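You operate a simulated robot arm through the tools that you are given. There is no shell and no other tool.

You are at the controls of a simulated robot arm. One attempt, no reset.

## Task
Wax the wet tomatoes on the carriage with three pumps and dry them on mid heat.
Fine: switch the dryer off when they are dry; leave the dial set and the carriage with the tray of tomatoes in the dryer.

It is judged by the outcome, as a careful person would: the job done as asked, and still so three seconds after it is handed in. It fails if anything else is knocked over, pushed out of place, dropped, spilled or broken.

## Robot
A 7-joint arm with a two-finger parallel gripper, fixed in place. Base frame: the origin is at the foot of the arm, x ahead of it, y to its left, z up. Lengths are in m, angles in degrees, forces in N, time in s.
Its first joint turns from -166.0 to 166.0 degrees. Payload 4.4 kg.
The tool frame sits at the grasp point between the pads (the TCP): z along the fingers, y along the line on which they close. The tips reach 0.023 m beyond it. Largest opening 0.094 m; finger width 0.038, thickness 0.01; the body of the gripper, 0.054 by 0.096 m, starts 0.039 m behind the TCP.
Orientation is told as [roll, pitch, yaw] about the base's x, y, z axes, in that order, counted from this pose: with the fingers straight down and closing along the base's y, the tool's x points along the base's -x, its y along +y and its z along -z.

## Interface
- The arm moves only by the tool apply_moves. Its argument "plan" is text: rows parted by semicolons, each of 7 numbers parted by spaces: the turn, a rotation vector about the base's x, y, z in degrees, then the shift along the base's x, y, z in m, then the closure, from 0 (fully open) to 1 (shut). In form: ax ay az dx dy dz gripper; .... A call has 1 to 20 rows; each row is the pose to reach, as a shift and turn from the pose commanded when the call began. A row lasts 0.2 s, in which the tool goes at most 0.05 m and 8.6 degrees; a call with a longer step from one row to the next is refused whole, and so is a gripper value outside its range. A pose out of reach is approached as far as the arm can. The call stops where the force on the tool passes 90 N (or 10 N more than at its start, if that is more) or the arm is blocked; 0.2 s more then pass. Each finger travels about 0.072 m/s and halts on what it meets, pressing with about 39 N; the grip force reading is that of the motor and also rises with nothing between the fingers. The clock runs only during rows and for 0.2 s after the last one: add rows that repeat a pose to give the fingers time. The reply holds the time, the measured pose of the TCP, the force on the tool along the base axes, the opening and the grip force, in the units named above and with some noise, with the torque about the TCP (base axes, N m) and any sound that the robot's microphone picked up.
- Cameras (640 x 400 px; columns grow to the right, rows downward): "scene" is fixed at [0.2195, 0.6503, 1.7364]; the picture's right is [-0.39, -0.92, 0.00], its down [-0.67, 0.28, -0.69] and it looks along [0.63, -0.27, -0.73] (base axes); focal length 358 px, centre (320, 200). "wrist" rides on the gripper at [0.086, 0.016, -0.074] in the tool frame; the picture's right is [-0.18, 0.98, 0.00], its down [-0.58, -0.11, -0.81] and it looks along [-0.79, -0.15, 0.59] (tool axes); focal length 243 px, centre (320, 200). There is no depth. A picture from a camera that has moved, and an enlarged one, comes with that camera's place and axes in the base frame and with its lens.
- grab_frame(camera): a new picture of that camera. No time passes.
- close_up(camera, box): a new picture of the part [left, top, right, bottom] of that camera's present view, enlarged. No time passes.
- finish_job(): hands the job in; it is judged then, once.

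Places have to be worked out from the pictures, the camera data and where the tool is seen. Open the gripper and draw the arm clear of the work before you hand the job in, unless the task says otherwise.

The tools are called after "Emit:" as name(argument=value, ...) on one line, values as JSON. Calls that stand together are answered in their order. apply_moves: Moves the arm, as the interface text tells. Its arguments: {"type":"object","properties":{"plan":{"type":"string"}},"required":["plan"]} The other tools are called the same way: grab_frame (camera) takes a picture; close_up (camera, box) takes an enlarged picture of a part of a camera's view; finish_job () hands the job in.

At the start:

```text
time_s: 0.0
tool_pos: [0.7493, 0.4295, 1.3261]
tcp_rot: [0.0, -0.1, 0.0]
force: [-1.0, 0.6, 0.1]
wrist_torque: [0.0, 0.03, 0.0]
finger_gap: 0.0936
finger_force: 0.1
```

scene: 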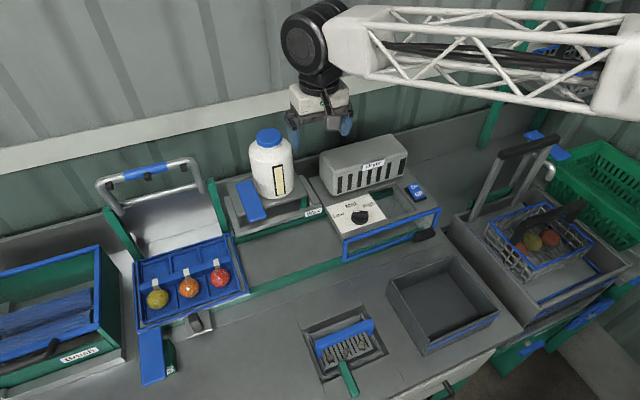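
wrist: 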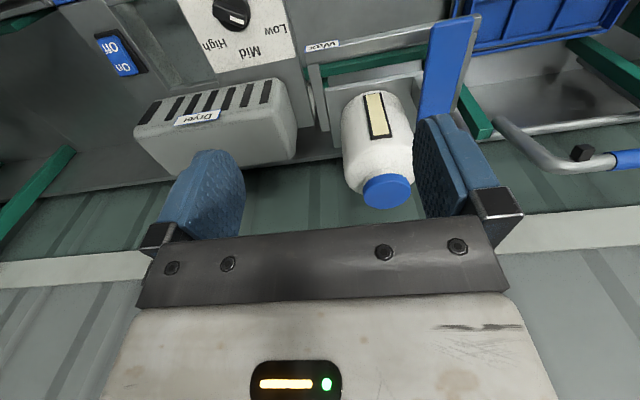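

I start by looking closely at the scene: the carriage with tomatoes, the wax pump station, the dryer panel, and the wash parts. No motion yet.

Emit:
close_up(camera="scene", box=[90, 140, 290, 265])

Emit:
close_up(camera="scene", box=[220, 120, 460, 270])

Emit:
close_up(camera="scene", box=[100, 230, 260, 400])

Emit:
close_up(camera="wrist", box=[80, 0, 640, 220])

```text
3.20 times, centred on (190, 202) of scene
camera zoom: at [0.2195, 0.6503, 1.7364], right [-0.39, -0.92, 0.0], down [-0.67, 0.28, -0.69], along [0.63, -0.27, -0.73], focal length 1145 px, centre (736, 192)
```

zoom: 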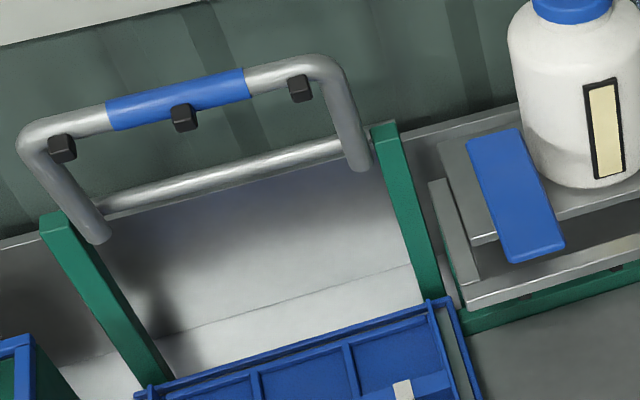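

```text
2.67 times, centred on (340, 195) of scene
camera zoom: at [0.2195, 0.6503, 1.7364], right [-0.39, -0.92, 0.0], down [-0.67, 0.28, -0.69], along [0.63, -0.27, -0.73], focal length 954 px, centre (267, 213)
```

zoom: 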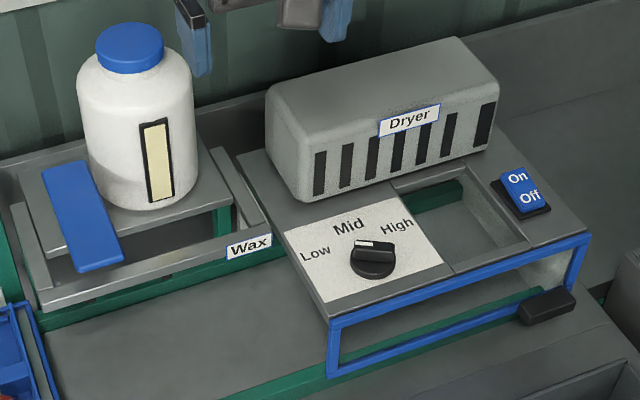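

```text
2.35 times, centred on (180, 315) of scene
camera zoom: at [0.2195, 0.6503, 1.7364], right [-0.39, -0.92, 0.0], down [-0.67, 0.28, -0.69], along [0.63, -0.27, -0.73], focal length 842 px, centre (649, -71)
```

zoom: 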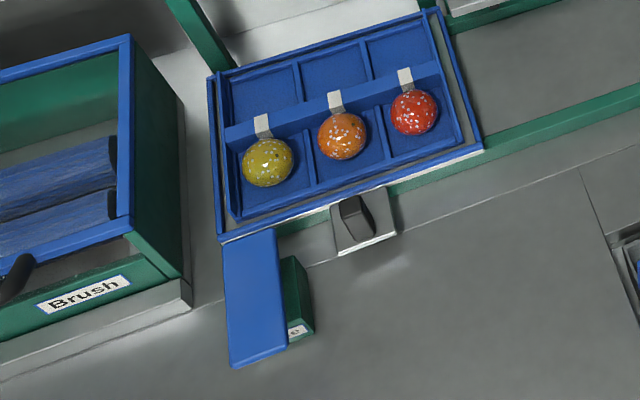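

```text
1.14 times, centred on (360, 110) of wrist
camera zoom: at [0.6627, 0.4473, 1.4008], right [0.18, 0.98, 0.0], down [0.58, -0.11, 0.81], along [0.79, -0.15, -0.59], focal length 277 px, centre (274, 303)
```

zoom: 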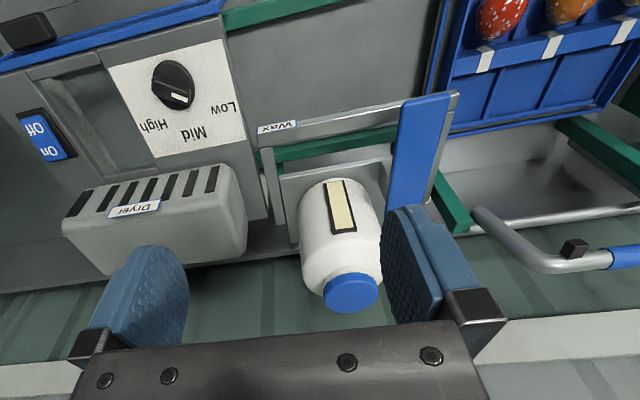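

The dial triangulates to about (0.75, 0.31, 1.01), and the table is near z≈0.9. I draw the arm back along -x at its present height, well clear of everything, to see the line with the wrist camera.

Emit:
apply_moves(plan="0 0 0 -0.05 0 0 0; 0 0 0 -0.1 0 0 0; 0 0 0 -0.15 0 0 0; 0 0 0 -0.2 0 0 0; 0 0 0 -0.25 0 0 0; 0 0 0 -0.3 0 0 0; 0 0 0 -0.3 0 0 0")

Emit:
grab_frame(camera="wrist")

Emit:
grab_frame(camera="scene")

```text
time_s: 1.6
tool_pos: [0.4514, 0.4268, 1.3235]
tcp_rot: [0.1, 0.0, 0.0]
force: [-0.6, -0.2, -0.2]
wrist_torque: [0.02, 0.05, 0.01]
finger_gap: 0.0942
finger_force: 0.1
```

```text
taken
camera wrist: at [0.3635, 0.4444, 1.3987], right [0.18, 0.98, 0.0], down [0.58, -0.11, 0.81], along [0.79, -0.15, -0.59], focal length 243 px, centre (320, 200)
```

wrist: 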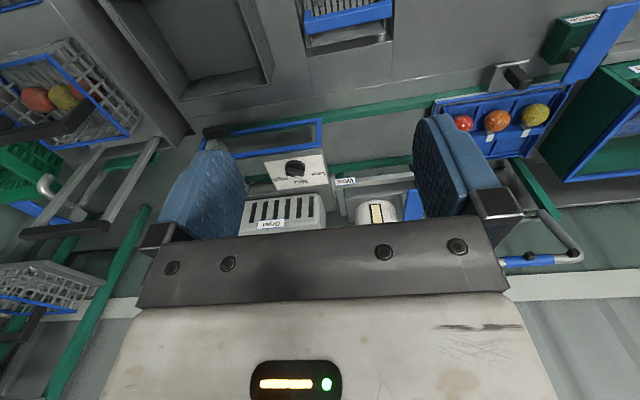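

```text
taken
```

scene: 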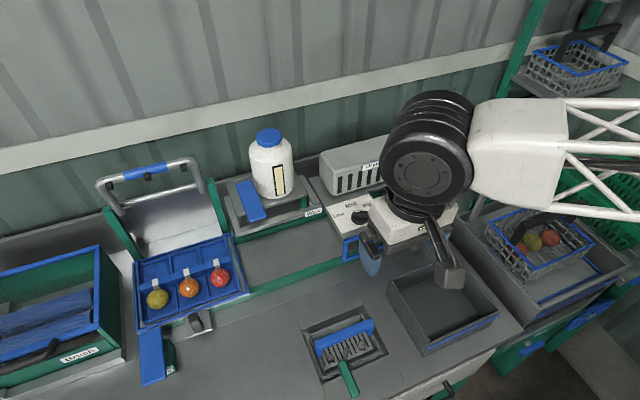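

The line is visible upside down in the wrist picture. I enlarge the parts around the tray, the wax lever and the dryer to measure them.

Emit:
close_up(camera="wrist", box=[400, 0, 640, 150])

Emit:
close_up(camera="wrist", box=[190, 100, 440, 250])

```text
2.67 times, centred on (520, 75) of wrist
camera zoom: at [0.3635, 0.4444, 1.3987], right [0.18, 0.98, 0.0], down [0.58, -0.11, 0.81], along [0.79, -0.15, -0.59], focal length 647 px, centre (-213, 533)
```

zoom: 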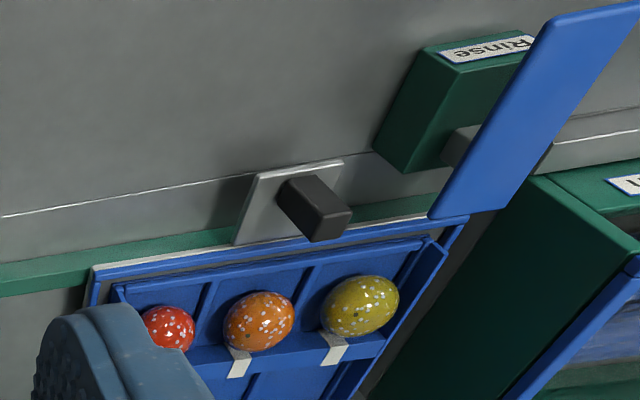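

```text
2.56 times, centred on (315, 175) of wrist
camera zoom: at [0.3635, 0.4444, 1.3987], right [0.18, 0.98, 0.0], down [0.58, -0.11, 0.81], along [0.79, -0.15, -0.59], focal length 621 px, centre (333, 264)
```

zoom: 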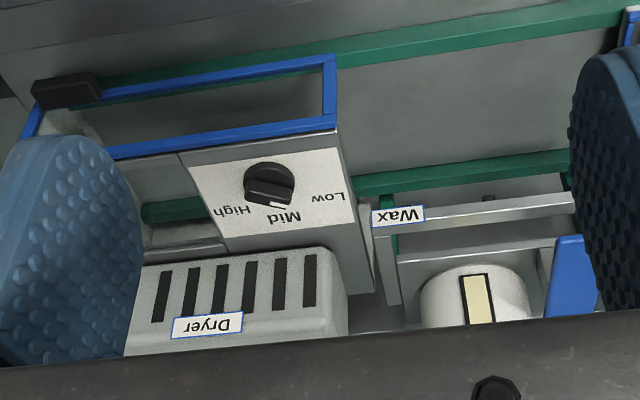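

Most things are located roughly: dryer front frame at x≈0.675 from y≈0.39 to 0.11, the carriage knob near (0.66, 0.77, 0.95). I zoom in tighter on the knob, the dryer front and the wax lever from the scene camera.

Emit:
close_up(camera="scene", box=[170, 290, 234, 330])

Emit:
close_up(camera="scene", box=[224, 165, 320, 225])

Emit:
close_up(camera="scene", box=[128, 235, 256, 315])

Emit:
close_up(camera="scene", box=[236, 200, 364, 280])

```text
10.00 times, centred on (202, 310) of scene
camera zoom: at [0.2195, 0.6503, 1.7364], right [-0.39, -0.92, 0.0], down [-0.67, 0.28, -0.69], along [0.63, -0.27, -0.73], focal length 3577 px, centre (1500, -900)
```

zoom: 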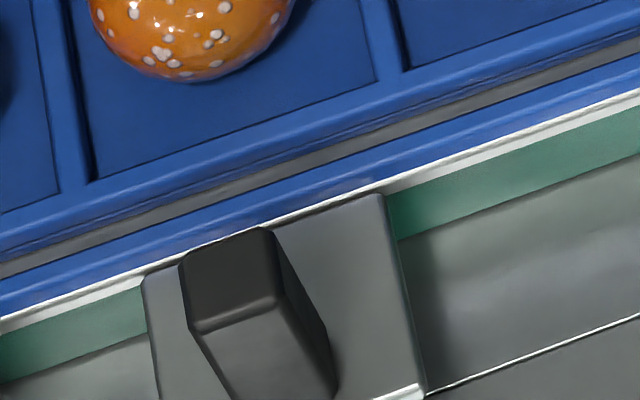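

```text
6.67 times, centred on (272, 195) of scene
camera zoom: at [0.2195, 0.6503, 1.7364], right [-0.39, -0.92, 0.0], down [-0.67, 0.28, -0.69], along [0.63, -0.27, -0.73], focal length 2385 px, centre (640, 233)
```

zoom: 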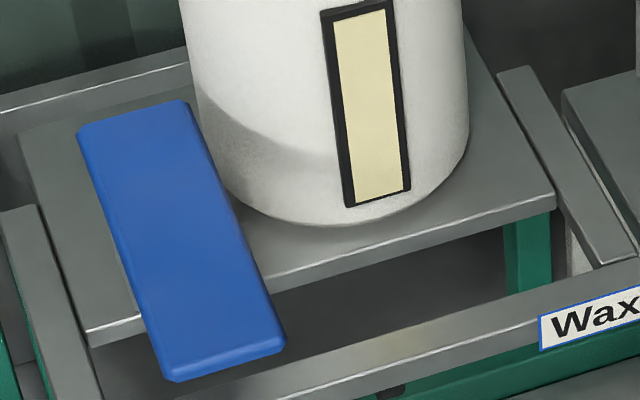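

```text
5.00 times, centred on (192, 275) of scene
camera zoom: at [0.2195, 0.6503, 1.7364], right [-0.39, -0.92, 0.0], down [-0.67, 0.28, -0.69], along [0.63, -0.27, -0.73], focal length 1788 px, centre (960, -175)
```

zoom: 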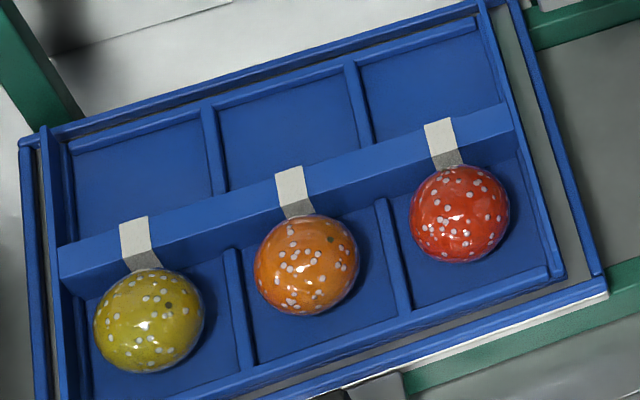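

```text
5.00 times, centred on (300, 240) of scene
camera zoom: at [0.2195, 0.6503, 1.7364], right [-0.39, -0.92, 0.0], down [-0.67, 0.28, -0.69], along [0.63, -0.27, -0.73], focal length 1788 px, centre (420, 0)
```

zoom: 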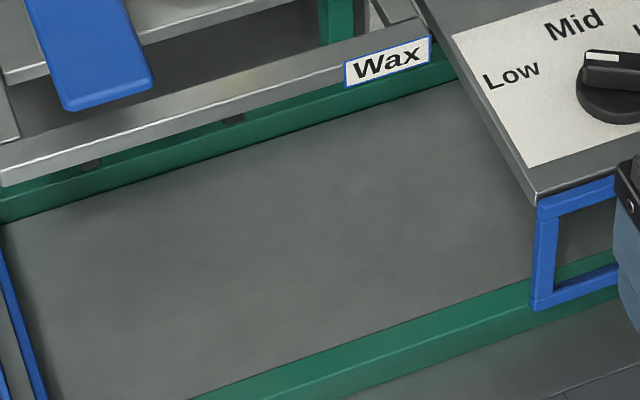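

Carriage spans about x 0.695–0.893, y 0.64–0.90 with tomatoes at x≈0.762, y≈0.70/0.774/0.85; wax nozzles are centred near y≈0.507 and the dryer near y≈0.248. I move sideways at the same height to see the dryer front (blue frame and black handle) properly.

Emit:
apply_moves(plan="0 0 0 0 -0.05 0 0; 0 0 0 0 -0.1 0 0; 0 0 0 0 -0.15 0 0; 0 0 0 -0.02 -0.19 -0.03 0; 0 0 0 -0.02 -0.19 -0.03 0")

Emit:
grab_frame(camera="wrist")

Emit:
close_up(camera="wrist", box=[200, 60, 440, 210])

```text
refused: row 4 steps farther than a row can; nothing moved
```

```text
taken
camera wrist: at [0.3635, 0.4444, 1.3987], right [0.18, 0.98, 0.0], down [0.58, -0.11, 0.81], along [0.79, -0.15, -0.59], focal length 243 px, centre (320, 200)
```

wrist: 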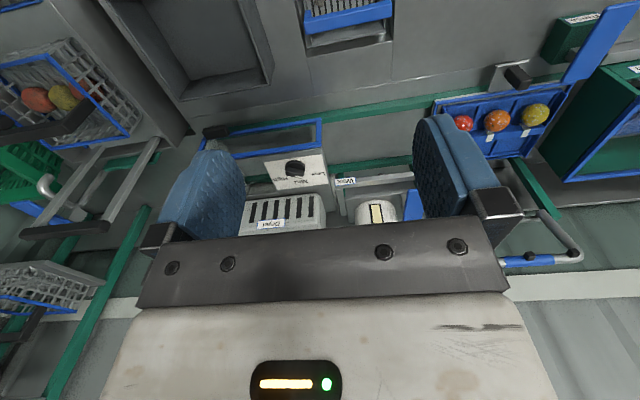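

```text
2.67 times, centred on (320, 135) of wrist
camera zoom: at [0.3635, 0.4444, 1.3987], right [0.18, 0.98, 0.0], down [0.58, -0.11, 0.81], along [0.79, -0.15, -0.59], focal length 647 px, centre (320, 373)
```

zoom: 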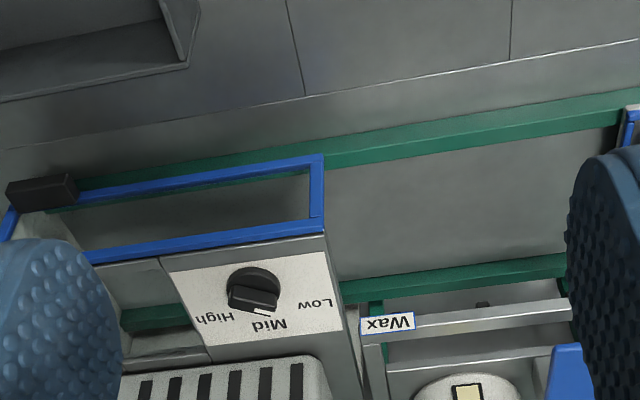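

The last row was a bit too long, so nothing moved; I repeat the sideways look with shorter steps.

Emit:
apply_moves(plan="0 0 0 0 -0.045 0 0; 0 0 0 0 -0.09 0 0; 0 0 0 0 -0.135 0 0; 0 0 0 0 -0.18 0 0; 0 0 0 0 -0.2 0 0; 0 0 0 0 -0.2 0 0")

Emit:
grab_frame(camera="wrist")

Emit:
close_up(camera="wrist", box=[230, 60, 430, 185])

```text
time_s: 3.0
tool_pos: [0.451, 0.2299, 1.3244]
tcp_rot: [-0.1, 0.0, 0.1]
force: [0.2, -0.2, -0.2]
wrist_torque: [0.01, -0.01, 0.03]
finger_gap: 0.0941
finger_force: 0.0
```

```text
taken
camera wrist: at [0.3633, 0.2475, 1.3993], right [0.18, 0.98, 0.0], down [0.58, -0.11, 0.81], along [0.79, -0.15, -0.59], focal length 243 px, centre (320, 200)
```

wrist: 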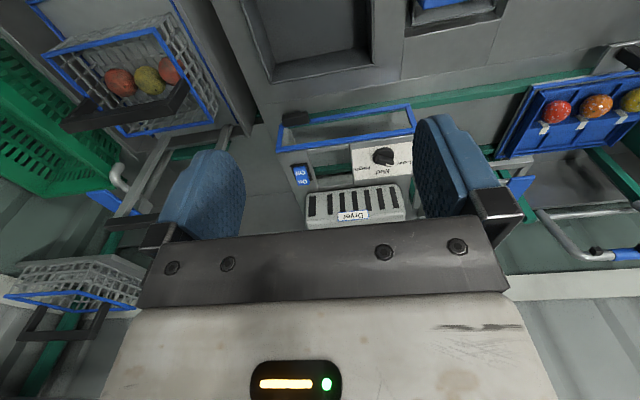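

```text
3.20 times, centred on (330, 122) of wrist
camera zoom: at [0.3633, 0.2475, 1.3993], right [0.18, 0.98, 0.0], down [0.58, -0.11, 0.81], along [0.79, -0.15, -0.59], focal length 776 px, centre (288, 448)
```

zoom: 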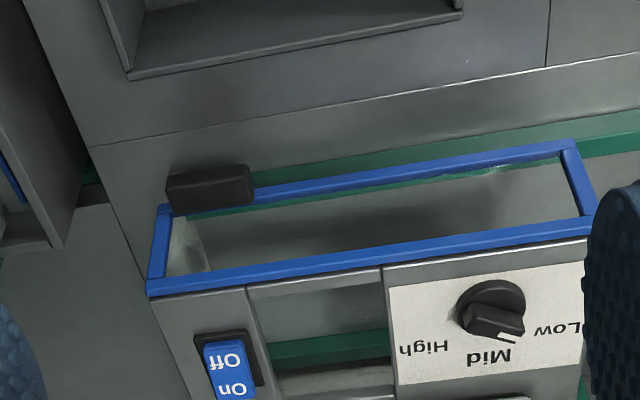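

The dryer's +y end looks open with a blue front frame (x≈0.69, z 0.92–1.02) and a black handle at its lower -y end (≈0.674, 0.136, 0.94); dial at (0.744, 0.316, 1.02), switch at (0.759, 0.132, 1.03). I move to the carriage end to look at the knob and its plate.

Emit:
apply_moves(plan="0 0 0 0 0.047 0 0; 0 0 0 0 0.094 0 0; 0 0 0 0 0.141 0 0; 0 0 0 0 0.188 0 0; 0 0 0 0 0.235 0 0; 0 0 0 0 0.282 0 0; 0 0 0 0 0.329 0 0; 0 0 0 0 0.376 0 0; 0 0 0 0 0.423 0 0; 0 0 0 0 0.47 0 0; 0 0 0 0.03 0.5 -0.02 0; 0 0 0 0.06 0.52 -0.04 0; 0 0 0 0.06 0.52 -0.04 0")

Emit:
grab_frame(camera="wrist")

Emit:
grab_frame(camera="scene")

```text
time_s: 5.8
tool_pos: [0.5089, 0.7505, 1.2838]
tcp_rot: [-0.1, 0.0, 0.1]
force: [0.3, 0.3, -0.8]
wrist_torque: [-0.01, 0.01, 0.01]
finger_gap: 0.0939
finger_force: 0.1
```

```text
taken
camera wrist: at [0.421, 0.7677, 1.3594], right [0.18, 0.98, 0.0], down [0.58, -0.11, 0.81], along [0.79, -0.15, -0.59], focal length 243 px, centre (320, 200)
```

wrist: 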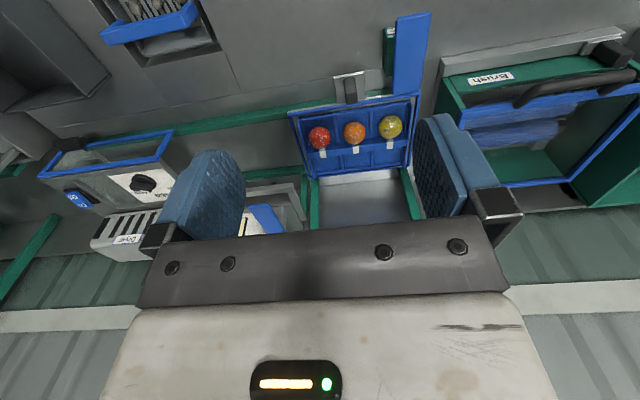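

```text
taken
```

scene: 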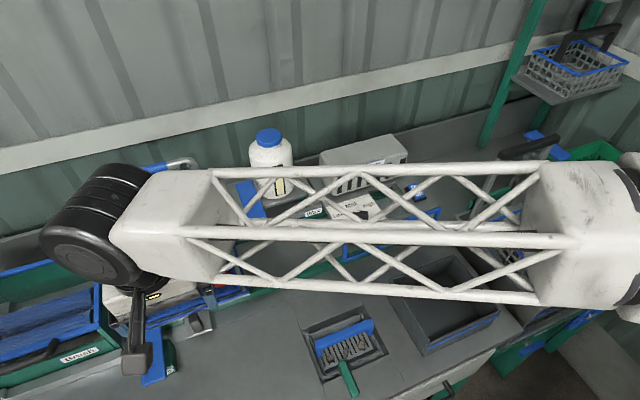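

Emit:
close_up(camera="wrist", box=[280, 50, 440, 150])

Emit:
close_up(camera="wrist", box=[20, 100, 220, 225])

Emit:
close_up(camera="wrist", box=[220, 120, 420, 245])

```text
4.00 times, centred on (360, 100) of wrist
camera zoom: at [0.421, 0.7677, 1.3594], right [0.18, 0.98, 0.0], down [0.58, -0.11, 0.81], along [0.79, -0.15, -0.59], focal length 970 px, centre (160, 600)
```

zoom: 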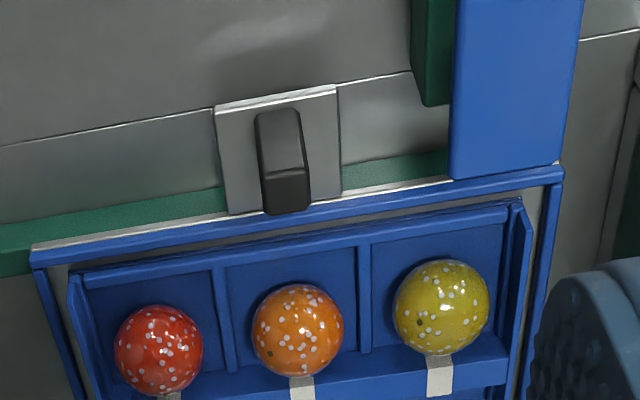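

```text
3.20 times, centred on (120, 162) of wrist
camera zoom: at [0.421, 0.7677, 1.3594], right [0.18, 0.98, 0.0], down [0.58, -0.11, 0.81], along [0.79, -0.15, -0.59], focal length 776 px, centre (960, 320)
```

zoom: 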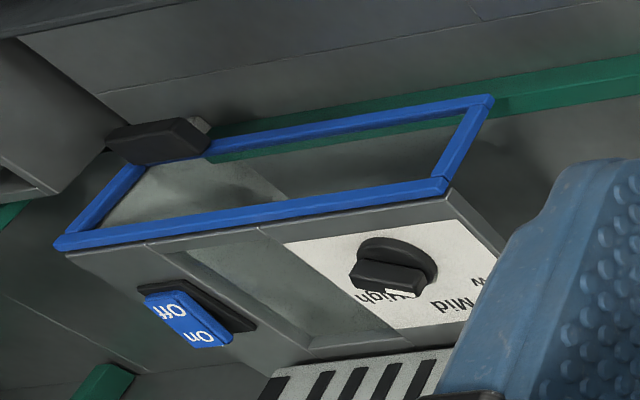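

```text
3.20 times, centred on (320, 182) of wrist
camera zoom: at [0.421, 0.7677, 1.3594], right [0.18, 0.98, 0.0], down [0.58, -0.11, 0.81], along [0.79, -0.15, -0.59], focal length 776 px, centre (320, 256)
```

zoom: 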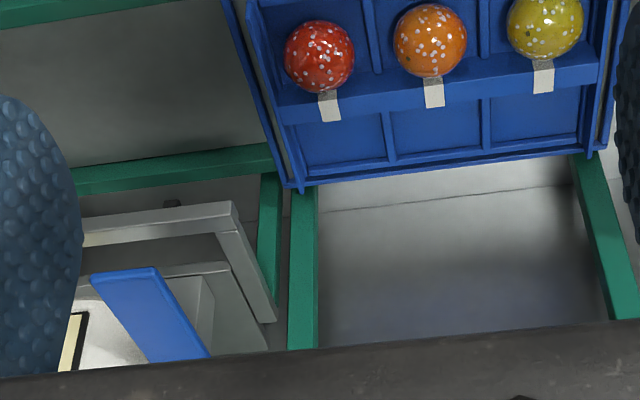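

The green bars behind the tray are vertical posts of the hoop, so there is one straight rail line along y. The knob stands at about (0.66, 0.772, top 0.96). I tilt the tool 25° outwards, part-close the fingers and come to a pre-grasp point above and in front of the knob, then look.

Emit:
apply_moves(plan="0 -5 0 0.015 0.004 -0.035 0.2; 0 -10 0 0.03 0.008 -0.07 0.4; 0 -15 0 0.046 0.012 -0.105 0.42; 0 -20 0 0.06 0.016 -0.14 0.42; 0 -25 0 0.075 0.02 -0.175 0.42; 0 -25 0 0.085 0.021 -0.2 0.42; 0 -25 0 0.085 0.021 -0.2 0.42")

Emit:
grab_frame(camera="wrist")

Emit:
grab_frame(camera="scene")

```text
time_s: 7.4
tool_pos: [0.5955, 0.7712, 1.0865]
tcp_rot: [0.0, -24.9, 0.1]
force: [-0.5, 0.2, 0.1]
wrist_torque: [0.0, 0.01, -0.01]
finger_gap: 0.0544
finger_force: 0.2
```

```text
taken
camera wrist: at [0.4841, 0.7881, 1.1176], right [0.17, 0.98, 0.08], down [0.19, -0.11, 0.98], along [0.97, -0.15, -0.2], focal length 243 px, centre (320, 200)
```

wrist: 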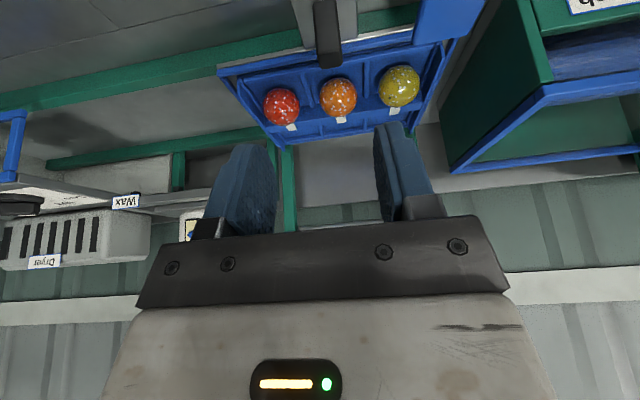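

```text
taken
```

scene: 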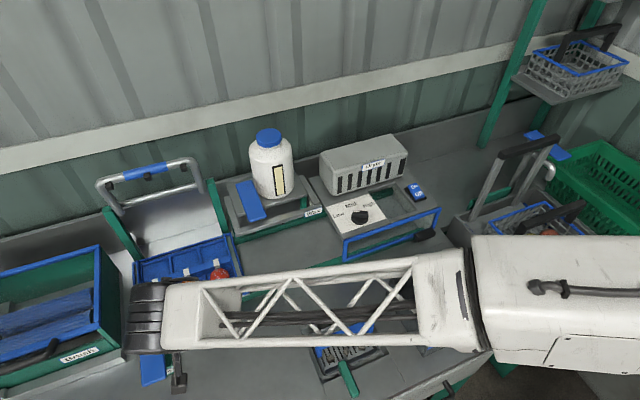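

The knob is visible at the top of the wrist picture and the arm blocks the scene camera there. I zoom in to see the knob against the fingers.

Emit:
close_up(camera="wrist", box=[200, 0, 460, 160])

Emit:
close_up(camera="scene", box=[110, 230, 270, 400])

Emit:
close_up(camera="wrist", box=[0, 90, 240, 240])

Emit:
close_up(camera="scene", box=[320, 170, 460, 260])

```text
2.46 times, centred on (330, 80) of wrist
camera zoom: at [0.4841, 0.7881, 1.1176], right [0.17, 0.98, 0.08], down [0.19, -0.11, 0.98], along [0.97, -0.15, -0.2], focal length 597 px, centre (295, 495)
```

zoom: 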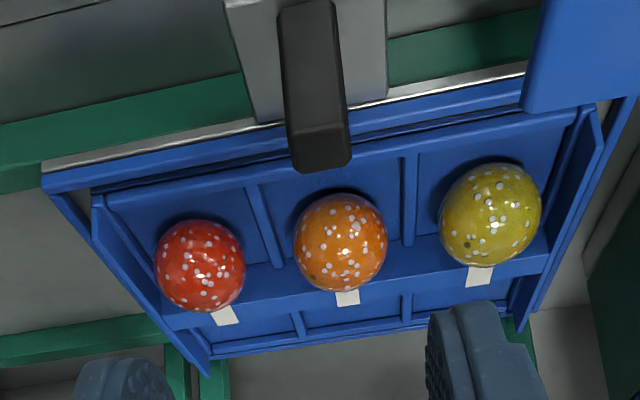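

```text
2.35 times, centred on (190, 315) of scene
camera zoom: at [0.2195, 0.6503, 1.7364], right [-0.39, -0.92, 0.0], down [-0.67, 0.28, -0.69], along [0.63, -0.27, -0.73], focal length 842 px, centre (626, -71)
```

zoom: 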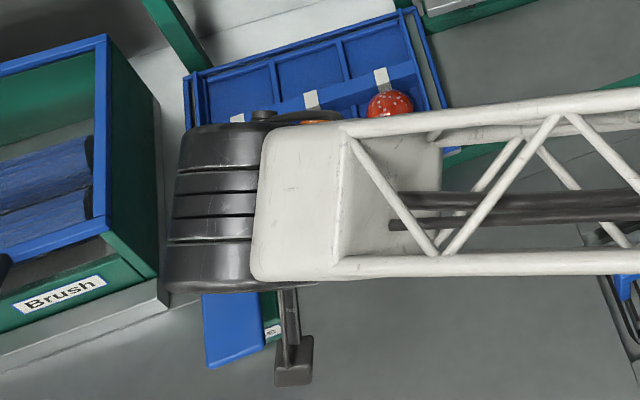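

```text
2.67 times, centred on (120, 165) of wrist
camera zoom: at [0.4841, 0.7881, 1.1176], right [0.17, 0.98, 0.08], down [0.19, -0.11, 0.98], along [0.97, -0.15, -0.2], focal length 647 px, centre (853, 293)
```

zoom: 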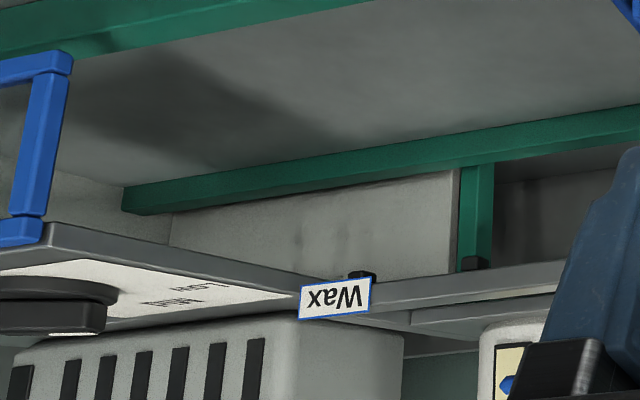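

```text
4.44 times, centred on (390, 215) of scene
camera zoom: at [0.2195, 0.6503, 1.7364], right [-0.39, -0.92, 0.0], down [-0.67, 0.28, -0.69], along [0.63, -0.27, -0.73], focal length 1590 px, centre (9, 133)
```

zoom: 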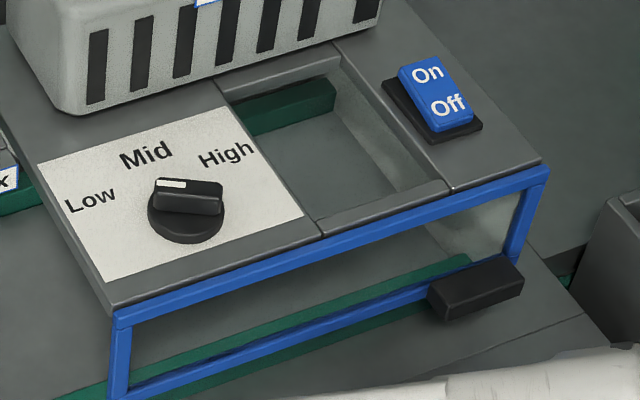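

With the longer baseline the knob top comes to (0.668, 0.777, 0.957), standing ~5 cm on a plate at z≈0.905, and the Rinse lever is clear at y≥0.85. I go down along the tool axis to straddle the knob with the fingers still open.

Emit:
apply_moves(plan="0 0 0 0.016 0.004 -0.035 0.42; 0 0 0 0.033 0.006 -0.07 0.42; 0 0 0 0.048 0.006 -0.1 0.42; 0 0 0 0.058 0.006 -0.12 0.42; 0 0 0 0.066 0.006 -0.138 0.42; 0 0 0 0.066 0.006 -0.138 0.42")

Emit:
grab_frame(camera="wrist")

Emit:
close_up(camera="scene", box=[110, 230, 270, 400])

```text
time_s: 8.8
tool_pos: [0.6615, 0.7765, 0.9481]
tcp_rot: [0.0, -24.9, 0.0]
force: [0.4, 0.7, -0.5]
wrist_torque: [0.01, -0.02, -0.04]
finger_gap: 0.0542
finger_force: 0.1
```

```text
taken
camera wrist: at [0.5499, 0.7944, 0.9797], right [0.17, 0.98, 0.08], down [0.19, -0.11, 0.98], along [0.97, -0.15, -0.2], focal length 243 px, centre (320, 200)
```

wrist: 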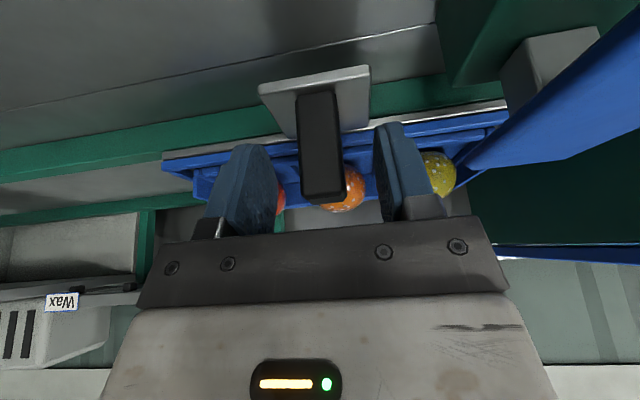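

```text
2.35 times, centred on (190, 315) of scene
camera zoom: at [0.2195, 0.6503, 1.7364], right [-0.39, -0.92, 0.0], down [-0.67, 0.28, -0.69], along [0.63, -0.27, -0.73], focal length 842 px, centre (626, -71)
```

zoom: 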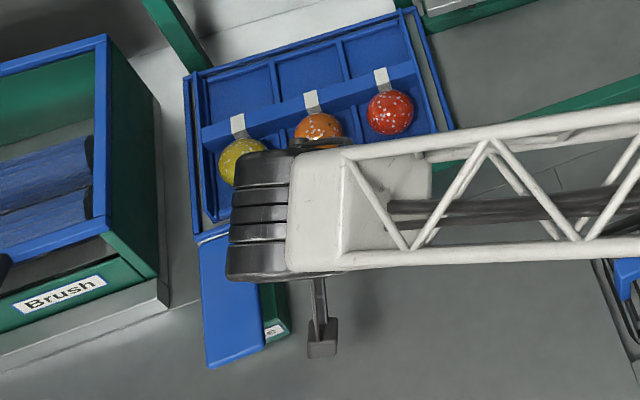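

The knob stands centred between the open fingers with no contact. I close on it.

Emit:
apply_moves(plan="0 0 0 0 0 0 0.6; 0 0 0 0 0 0 0.75; 0 0 0 0 0 0 0.9; 0 0 0 0 0 0 0.9")

Emit:
grab_frame(camera="wrist")

```text
time_s: 9.8
tool_pos: [0.6597, 0.7769, 0.9483]
tcp_rot: [0.0, -25.0, 0.0]
force: [0.6, 0.7, -1.3]
wrist_torque: [0.22, -0.44, -0.05]
finger_gap: 0.022
finger_force: 45.2
```

```text
taken
camera wrist: at [0.5497, 0.7944, 0.9797], right [0.17, 0.98, 0.08], down [0.19, -0.11, 0.98], along [0.97, -0.15, -0.2], focal length 243 px, centre (320, 200)
```

wrist: 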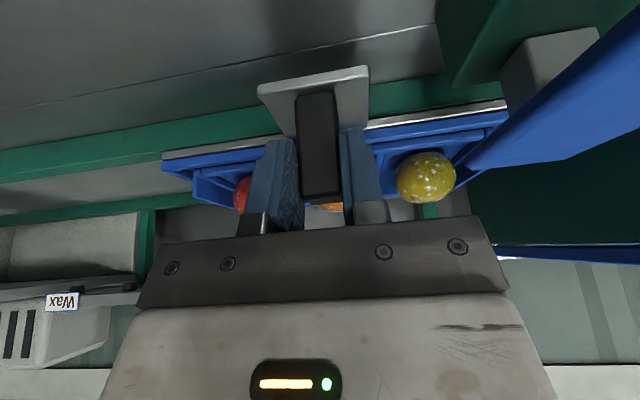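

The knob is gripped (gap 0.022). I draw the carriage 0.1 m along -y in small steps and watch the force.

Emit:
apply_moves(plan="0 0 0 0 -0.01 0 0.9; 0 0 0 0 -0.025 0 0.9; 0 0 0 0 -0.04 0 0.9; 0 0 0 0 -0.06 0 0.9; 0 0 0 0 -0.08 0 0.9; 0 0 0 0 -0.1 0 0.9; 0 0 0 0 -0.1 0 0.9")

Emit:
grab_frame(camera="wrist")

Emit:
grab_frame(camera="scene")

```text
time_s: 11.4
tool_pos: [0.6596, 0.6762, 0.9472]
tcp_rot: [0.0, -25.0, 0.0]
force: [-10.4, 0.0, 2.0]
wrist_torque: [0.24, 0.73, -0.07]
finger_gap: 0.0217
finger_force: 45.5
```

```text
taken
camera wrist: at [0.5498, 0.6947, 0.9797], right [0.17, 0.98, 0.08], down [0.19, -0.11, 0.98], along [0.97, -0.15, -0.2], focal length 243 px, centre (320, 200)
```

wrist: 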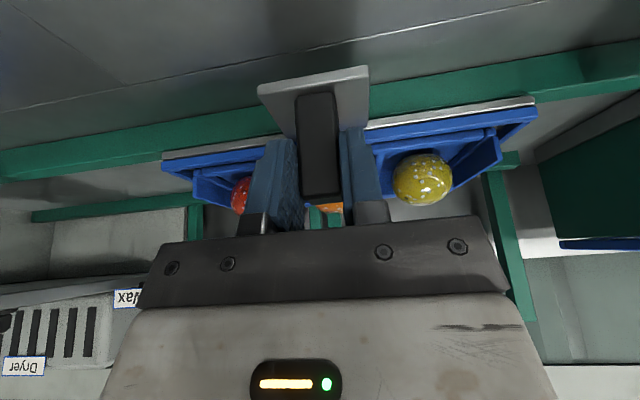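

```text
taken
```

scene: 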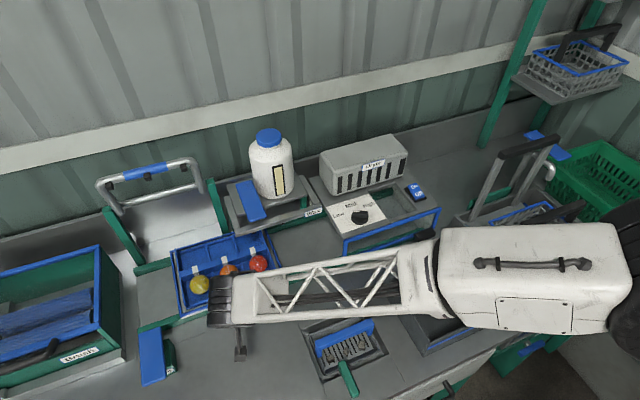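

The carriage slides freely (force small) and the tomatoes stay put. The nozzles are centred at y≈0.508, so I move the carriage a further 0.168 m along -y.

Emit:
apply_moves(plan="0 0 0 0 -0.015 0 0.9; 0 0 0 0 -0.035 0 0.9; 0 0 0 0 -0.055 0 0.9; 0 0 0 0 -0.075 0 0.9; 0 0 0 0 -0.095 0 0.9; 0 0 0 0 -0.115 0 0.9; 0 0 0 0 -0.135 0 0.9; 0 0 0 0 -0.155 0 0.9; 0 0 0 0 -0.168 0 0.9; 0 0 0 0 -0.168 0 0.9")

Emit:
grab_frame(camera="wrist")

Emit:
grab_frame(camera="scene")

```text
time_s: 13.6
tool_pos: [0.6593, 0.5083, 0.9482]
tcp_rot: [0.0, -25.1, 0.1]
force: [-6.7, 2.4, 5.2]
wrist_torque: [0.06, 0.75, -0.05]
finger_gap: 0.0218
finger_force: 44.8
```

```text
taken
camera wrist: at [0.5498, 0.5259, 0.9797], right [0.17, 0.98, 0.08], down [0.19, -0.11, 0.98], along [0.97, -0.15, -0.2], focal length 243 px, centre (320, 200)
```

wrist: 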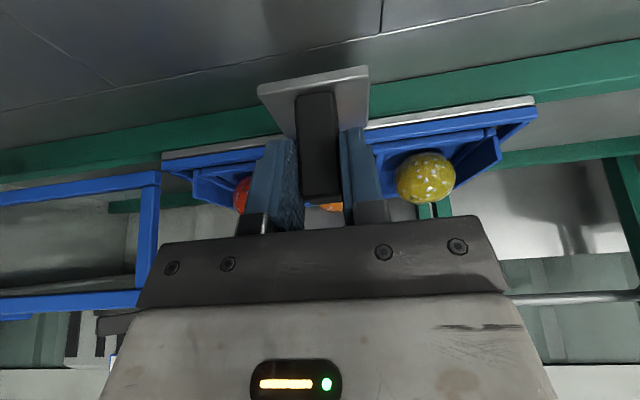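

```text
taken
```

scene: 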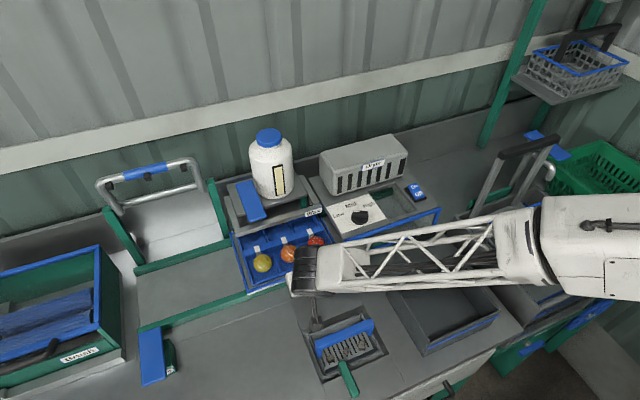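

The carriage is at the wax station. I zoom in to check alignment of the tomatoes with the nozzles before releasing.

Emit:
close_up(camera="scene", box=[220, 160, 348, 300])

Emit:
close_up(camera="wrist", box=[0, 60, 260, 222])

```text
2.86 times, centred on (284, 230) of scene
camera zoom: at [0.2195, 0.6503, 1.7364], right [-0.39, -0.92, 0.0], down [-0.67, 0.28, -0.69], along [0.63, -0.27, -0.73], focal length 1022 px, centre (423, 114)
```

zoom: 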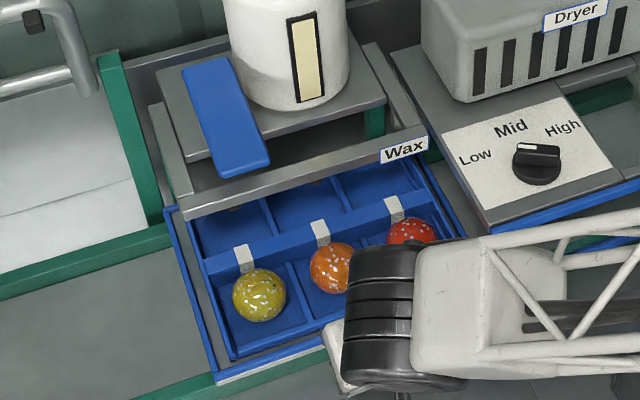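

```text
2.46 times, centred on (130, 141) of wrist
camera zoom: at [0.5498, 0.5259, 0.9797], right [0.17, 0.98, 0.08], down [0.19, -0.11, 0.98], along [0.97, -0.15, -0.2], focal length 597 px, centre (788, 345)
```

zoom: 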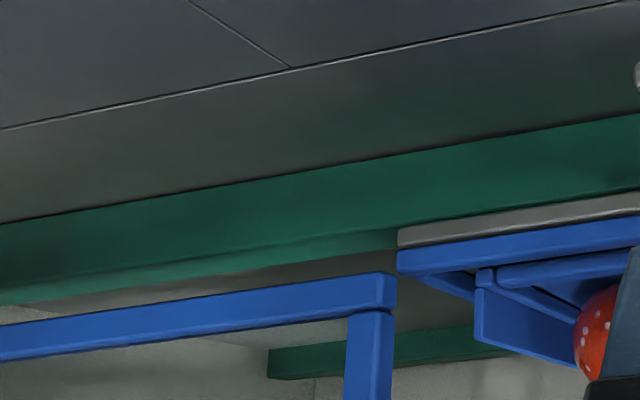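

Carriage centre (0.508) matches the wax bar centre (0.397–0.621). I open the fingers, back out along the tool axis, and move up and back to view the wax lever.

Emit:
apply_moves(plan="0 0 0 0 0 0 0.6; 0 0 0 0 0 0 0.4; 0 0 0 0 0 0 0.4; 0 0 0 -0.008 0 0.018 0.4; 0 0 0 -0.021 0 0.045 0.4; 0 0 0 -0.038 0 0.08 0.4; 0 0 0 -0.055 0 0.118 0.3; 0 0 0 -0.085 0.01 0.15 0.2; 0 0 0 -0.12 0.02 0.18 0.1; 0 0 0 -0.15 0.04 0.21 0; 0 0 0 -0.16 0.05 0.24 0; 0 0 0 -0.16 0.05 0.24 0")

Emit:
grab_frame(camera="wrist")

Emit:
grab_frame(camera="scene")

```text
time_s: 16.2
tool_pos: [0.501, 0.5583, 1.1886]
tcp_rot: [0.0, -24.9, 0.0]
force: [-0.4, -0.8, -0.5]
wrist_torque: [-0.04, 0.01, -0.02]
finger_gap: 0.0943
finger_force: 0.0
```

```text
taken
camera wrist: at [0.3906, 0.5762, 1.2197], right [0.17, 0.98, 0.08], down [0.19, -0.11, 0.98], along [0.97, -0.15, -0.2], focal length 243 px, centre (320, 200)
```

wrist: 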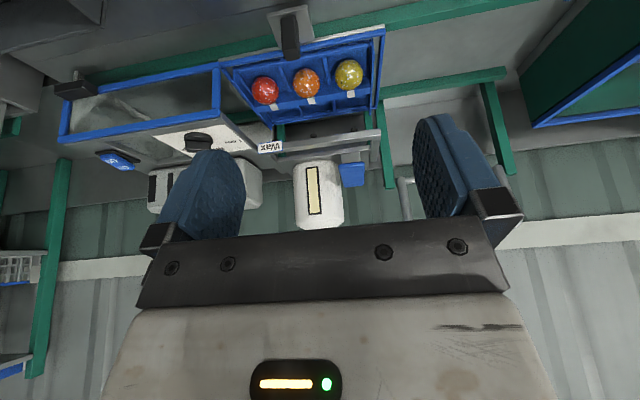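

```text
taken
```

scene: 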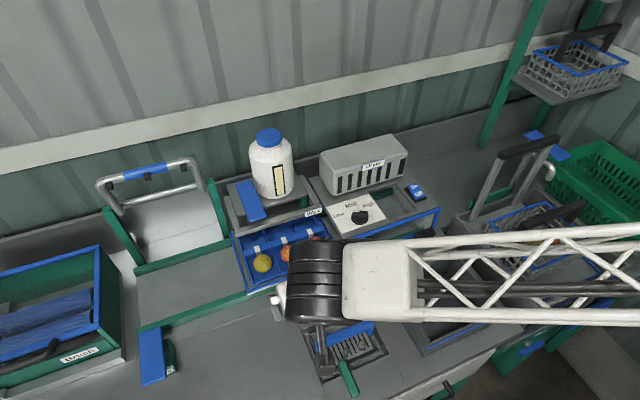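

Emit:
close_up(camera="wrist", box=[220, 80, 420, 235])

Emit:
close_up(camera="scene", box=[224, 165, 320, 225])

Emit:
close_up(camera="wrist", box=[40, 50, 260, 190])

```text
2.58 times, centred on (320, 158) of wrist
camera zoom: at [0.3906, 0.5762, 1.2197], right [0.17, 0.98, 0.08], down [0.19, -0.11, 0.98], along [0.97, -0.15, -0.2], focal length 626 px, centre (320, 310)
```

zoom: 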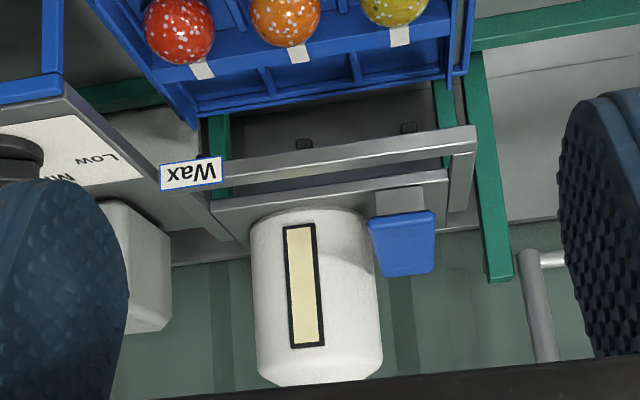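

```text
6.67 times, centred on (272, 195) of scene
camera zoom: at [0.2195, 0.6503, 1.7364], right [-0.39, -0.92, 0.0], down [-0.67, 0.28, -0.69], along [0.63, -0.27, -0.73], focal length 2385 px, centre (640, 233)
```

zoom: 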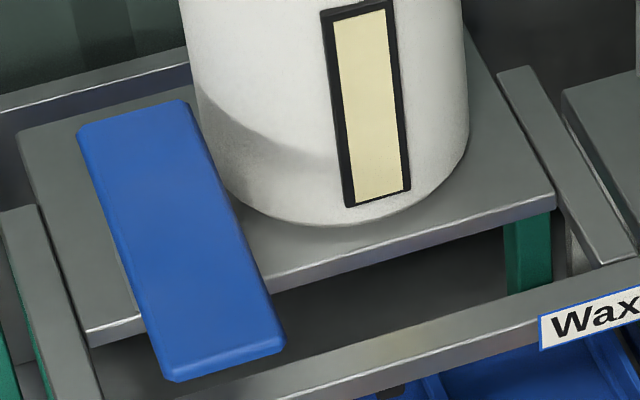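

```text
2.86 times, centred on (150, 120) of wrist
camera zoom: at [0.3906, 0.5762, 1.2197], right [0.17, 0.98, 0.08], down [0.19, -0.11, 0.98], along [0.97, -0.15, -0.2], focal length 693 px, centre (806, 429)
```

zoom: 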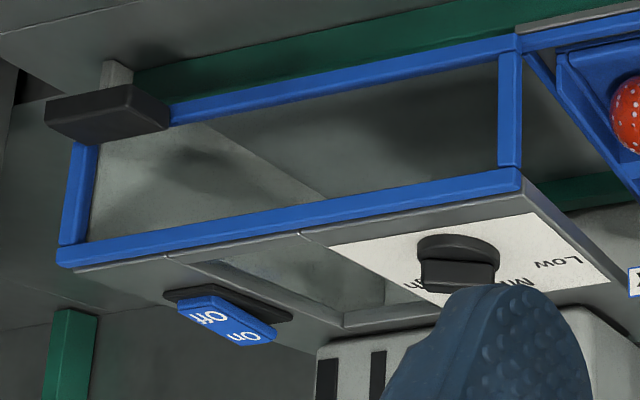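

The wax lever is a plate from about (0.788, 0.573, 1.083) to (0.918, 0.572, 1.088), with the bottle close on its -y side, so I keep the outward tilt. With shut fingers I move over the lever's near end at a safe height.

Emit:
apply_moves(plan="0 0 0 0.04 0.005 0 0.3; 0 0 0 0.085 0.008 0 0.6; 0 0 0 0.13 0.012 -0.005 1; 0 0 0 0.175 0.015 -0.01 1; 0 0 0 0.22 0.015 -0.015 1; 0 0 0 0.26 0.015 -0.02 1; 0 0 0 0.295 0.015 -0.025 1; 0 0 0 0.308 0.015 -0.03 1; 0 0 0 0.308 0.015 -0.03 1")

Emit:
grab_frame(camera="wrist")

Emit:
grab_frame(camera="scene")

```text
time_s: 18.2
tool_pos: [0.8083, 0.5743, 1.157]
tcp_rot: [0.0, -25.0, 0.0]
force: [0.8, 0.2, 0.8]
wrist_torque: [0.03, 0.01, -0.03]
finger_gap: 0.0001
finger_force: 38.7
```

```text
taken
camera wrist: at [0.698, 0.5914, 1.1883], right [0.17, 0.98, 0.08], down [0.19, -0.11, 0.98], along [0.97, -0.15, -0.2], focal length 243 px, centre (320, 200)
```

wrist: 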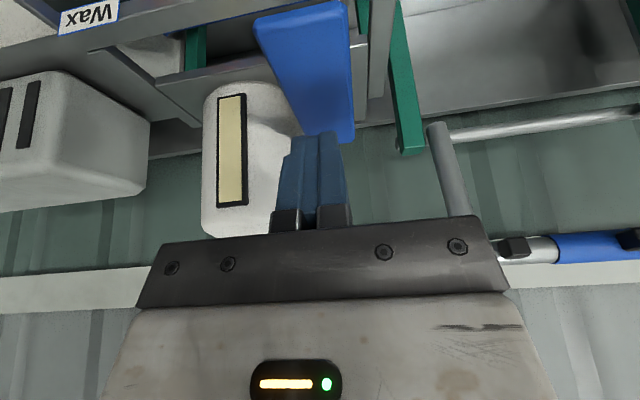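

```text
taken
```

scene: 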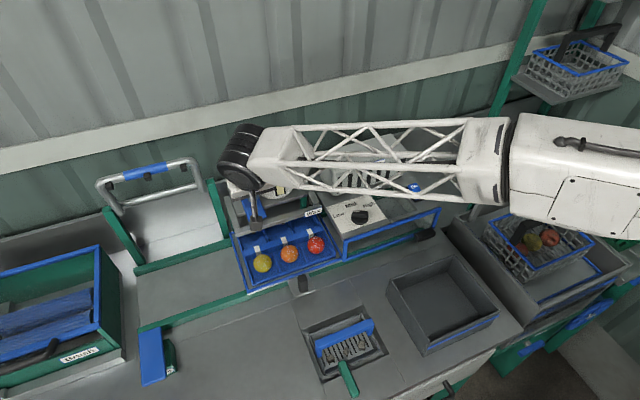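

I zoom in to see the fingertips against the lever.

Emit:
close_up(camera="wrist", box=[200, 0, 440, 150])

Emit:
close_up(camera="scene", box=[200, 130, 340, 300])

```text
2.67 times, centred on (320, 75) of wrist
camera zoom: at [0.698, 0.5914, 1.1883], right [0.17, 0.98, 0.08], down [0.19, -0.11, 0.98], along [0.97, -0.15, -0.2], focal length 647 px, centre (320, 533)
```

zoom: 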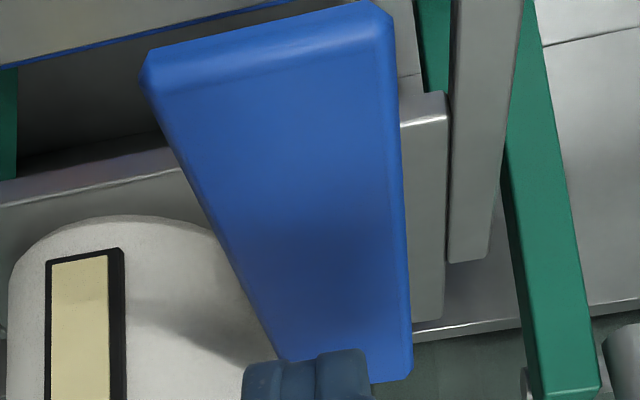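

```text
2.35 times, centred on (270, 215) of scene
camera zoom: at [0.2195, 0.6503, 1.7364], right [-0.39, -0.92, 0.0], down [-0.67, 0.28, -0.69], along [0.63, -0.27, -0.73], focal length 842 px, centre (438, 165)
```

zoom: 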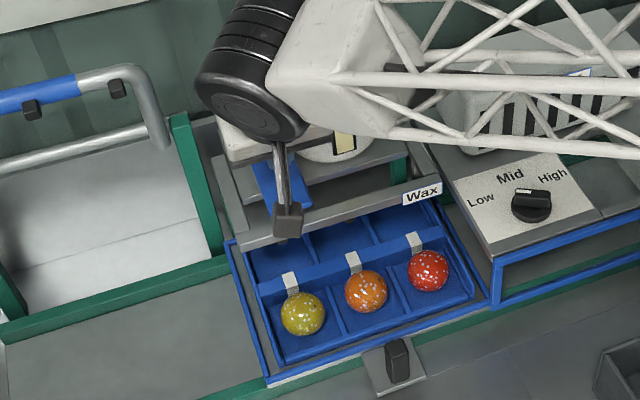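

The fingertips are over the lever (near edge x≈0.790, y 0.555–0.596). I descend to just above it and then press in small steps to find the stroke.

Emit:
apply_moves(plan="0 0 0 0 0 -0.015 1; 0 0 0 0 0 -0.03 1; 0 0 0 0 0 -0.037 1; 0 0 0 0 0 -0.043 1; 0 0 0 0 0 -0.048 1; 0 0 0 0 0 -0.048 1")

Emit:
close_up(camera="scene", box=[200, 130, 340, 300])

Emit:
grab_frame(camera="wrist")

```text
time_s: 19.6
tool_pos: [0.8076, 0.5746, 1.1103]
tcp_rot: [0.0, -25.1, -0.1]
force: [-0.6, 1.1, 1.4]
wrist_torque: [0.03, 0.03, -0.01]
finger_gap: 0.0001
finger_force: 39.0
```

```text
2.35 times, centred on (270, 215) of scene
camera zoom: at [0.2195, 0.6503, 1.7364], right [-0.39, -0.92, 0.0], down [-0.67, 0.28, -0.69], along [0.63, -0.27, -0.73], focal length 842 px, centre (438, 165)
```

zoom: 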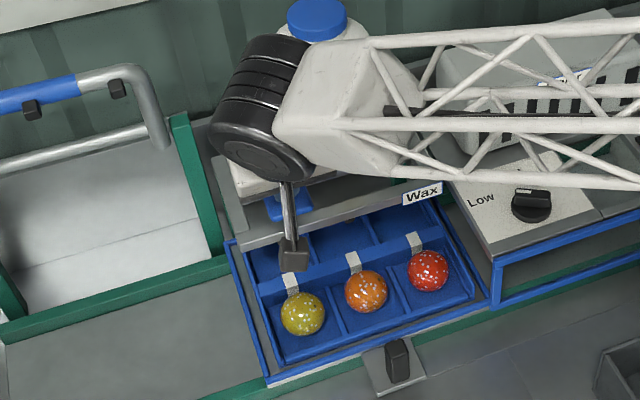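

```text
taken
camera wrist: at [0.6972, 0.5919, 1.1414], right [0.17, 0.98, 0.08], down [0.19, -0.11, 0.98], along [0.97, -0.15, -0.2], focal length 243 px, centre (320, 200)
```

wrist: 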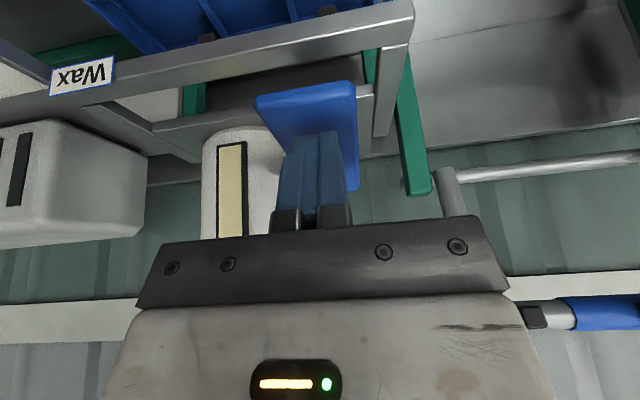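

No contact yet. I continue down in small steps and read the force.

Emit:
apply_moves(plan="0 0 0 0 0 -0.003 1; 0 0 0 0 0 -0.006 1; 0 0 0 0 0 -0.009 1; 0 0 0 0 0 -0.009 1")

Emit:
close_up(camera="wrist", box=[200, 40, 440, 240])

```text
time_s: 20.6
tool_pos: [0.8097, 0.5736, 1.1007]
tcp_rot: [0.0, -25.0, 0.0]
force: [-1.3, 1.8, 2.5]
wrist_torque: [0.06, 0.05, -0.02]
finger_gap: 0.0002
finger_force: 38.7
```

```text
2.00 times, centred on (320, 140) of wrist
camera zoom: at [0.6983, 0.5914, 1.1324], right [0.17, 0.98, 0.08], down [0.19, -0.11, 0.98], along [0.97, -0.15, -0.2], focal length 485 px, centre (320, 320)
```

zoom: 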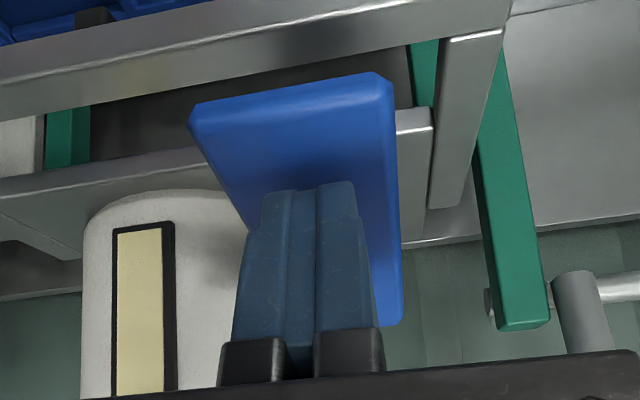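

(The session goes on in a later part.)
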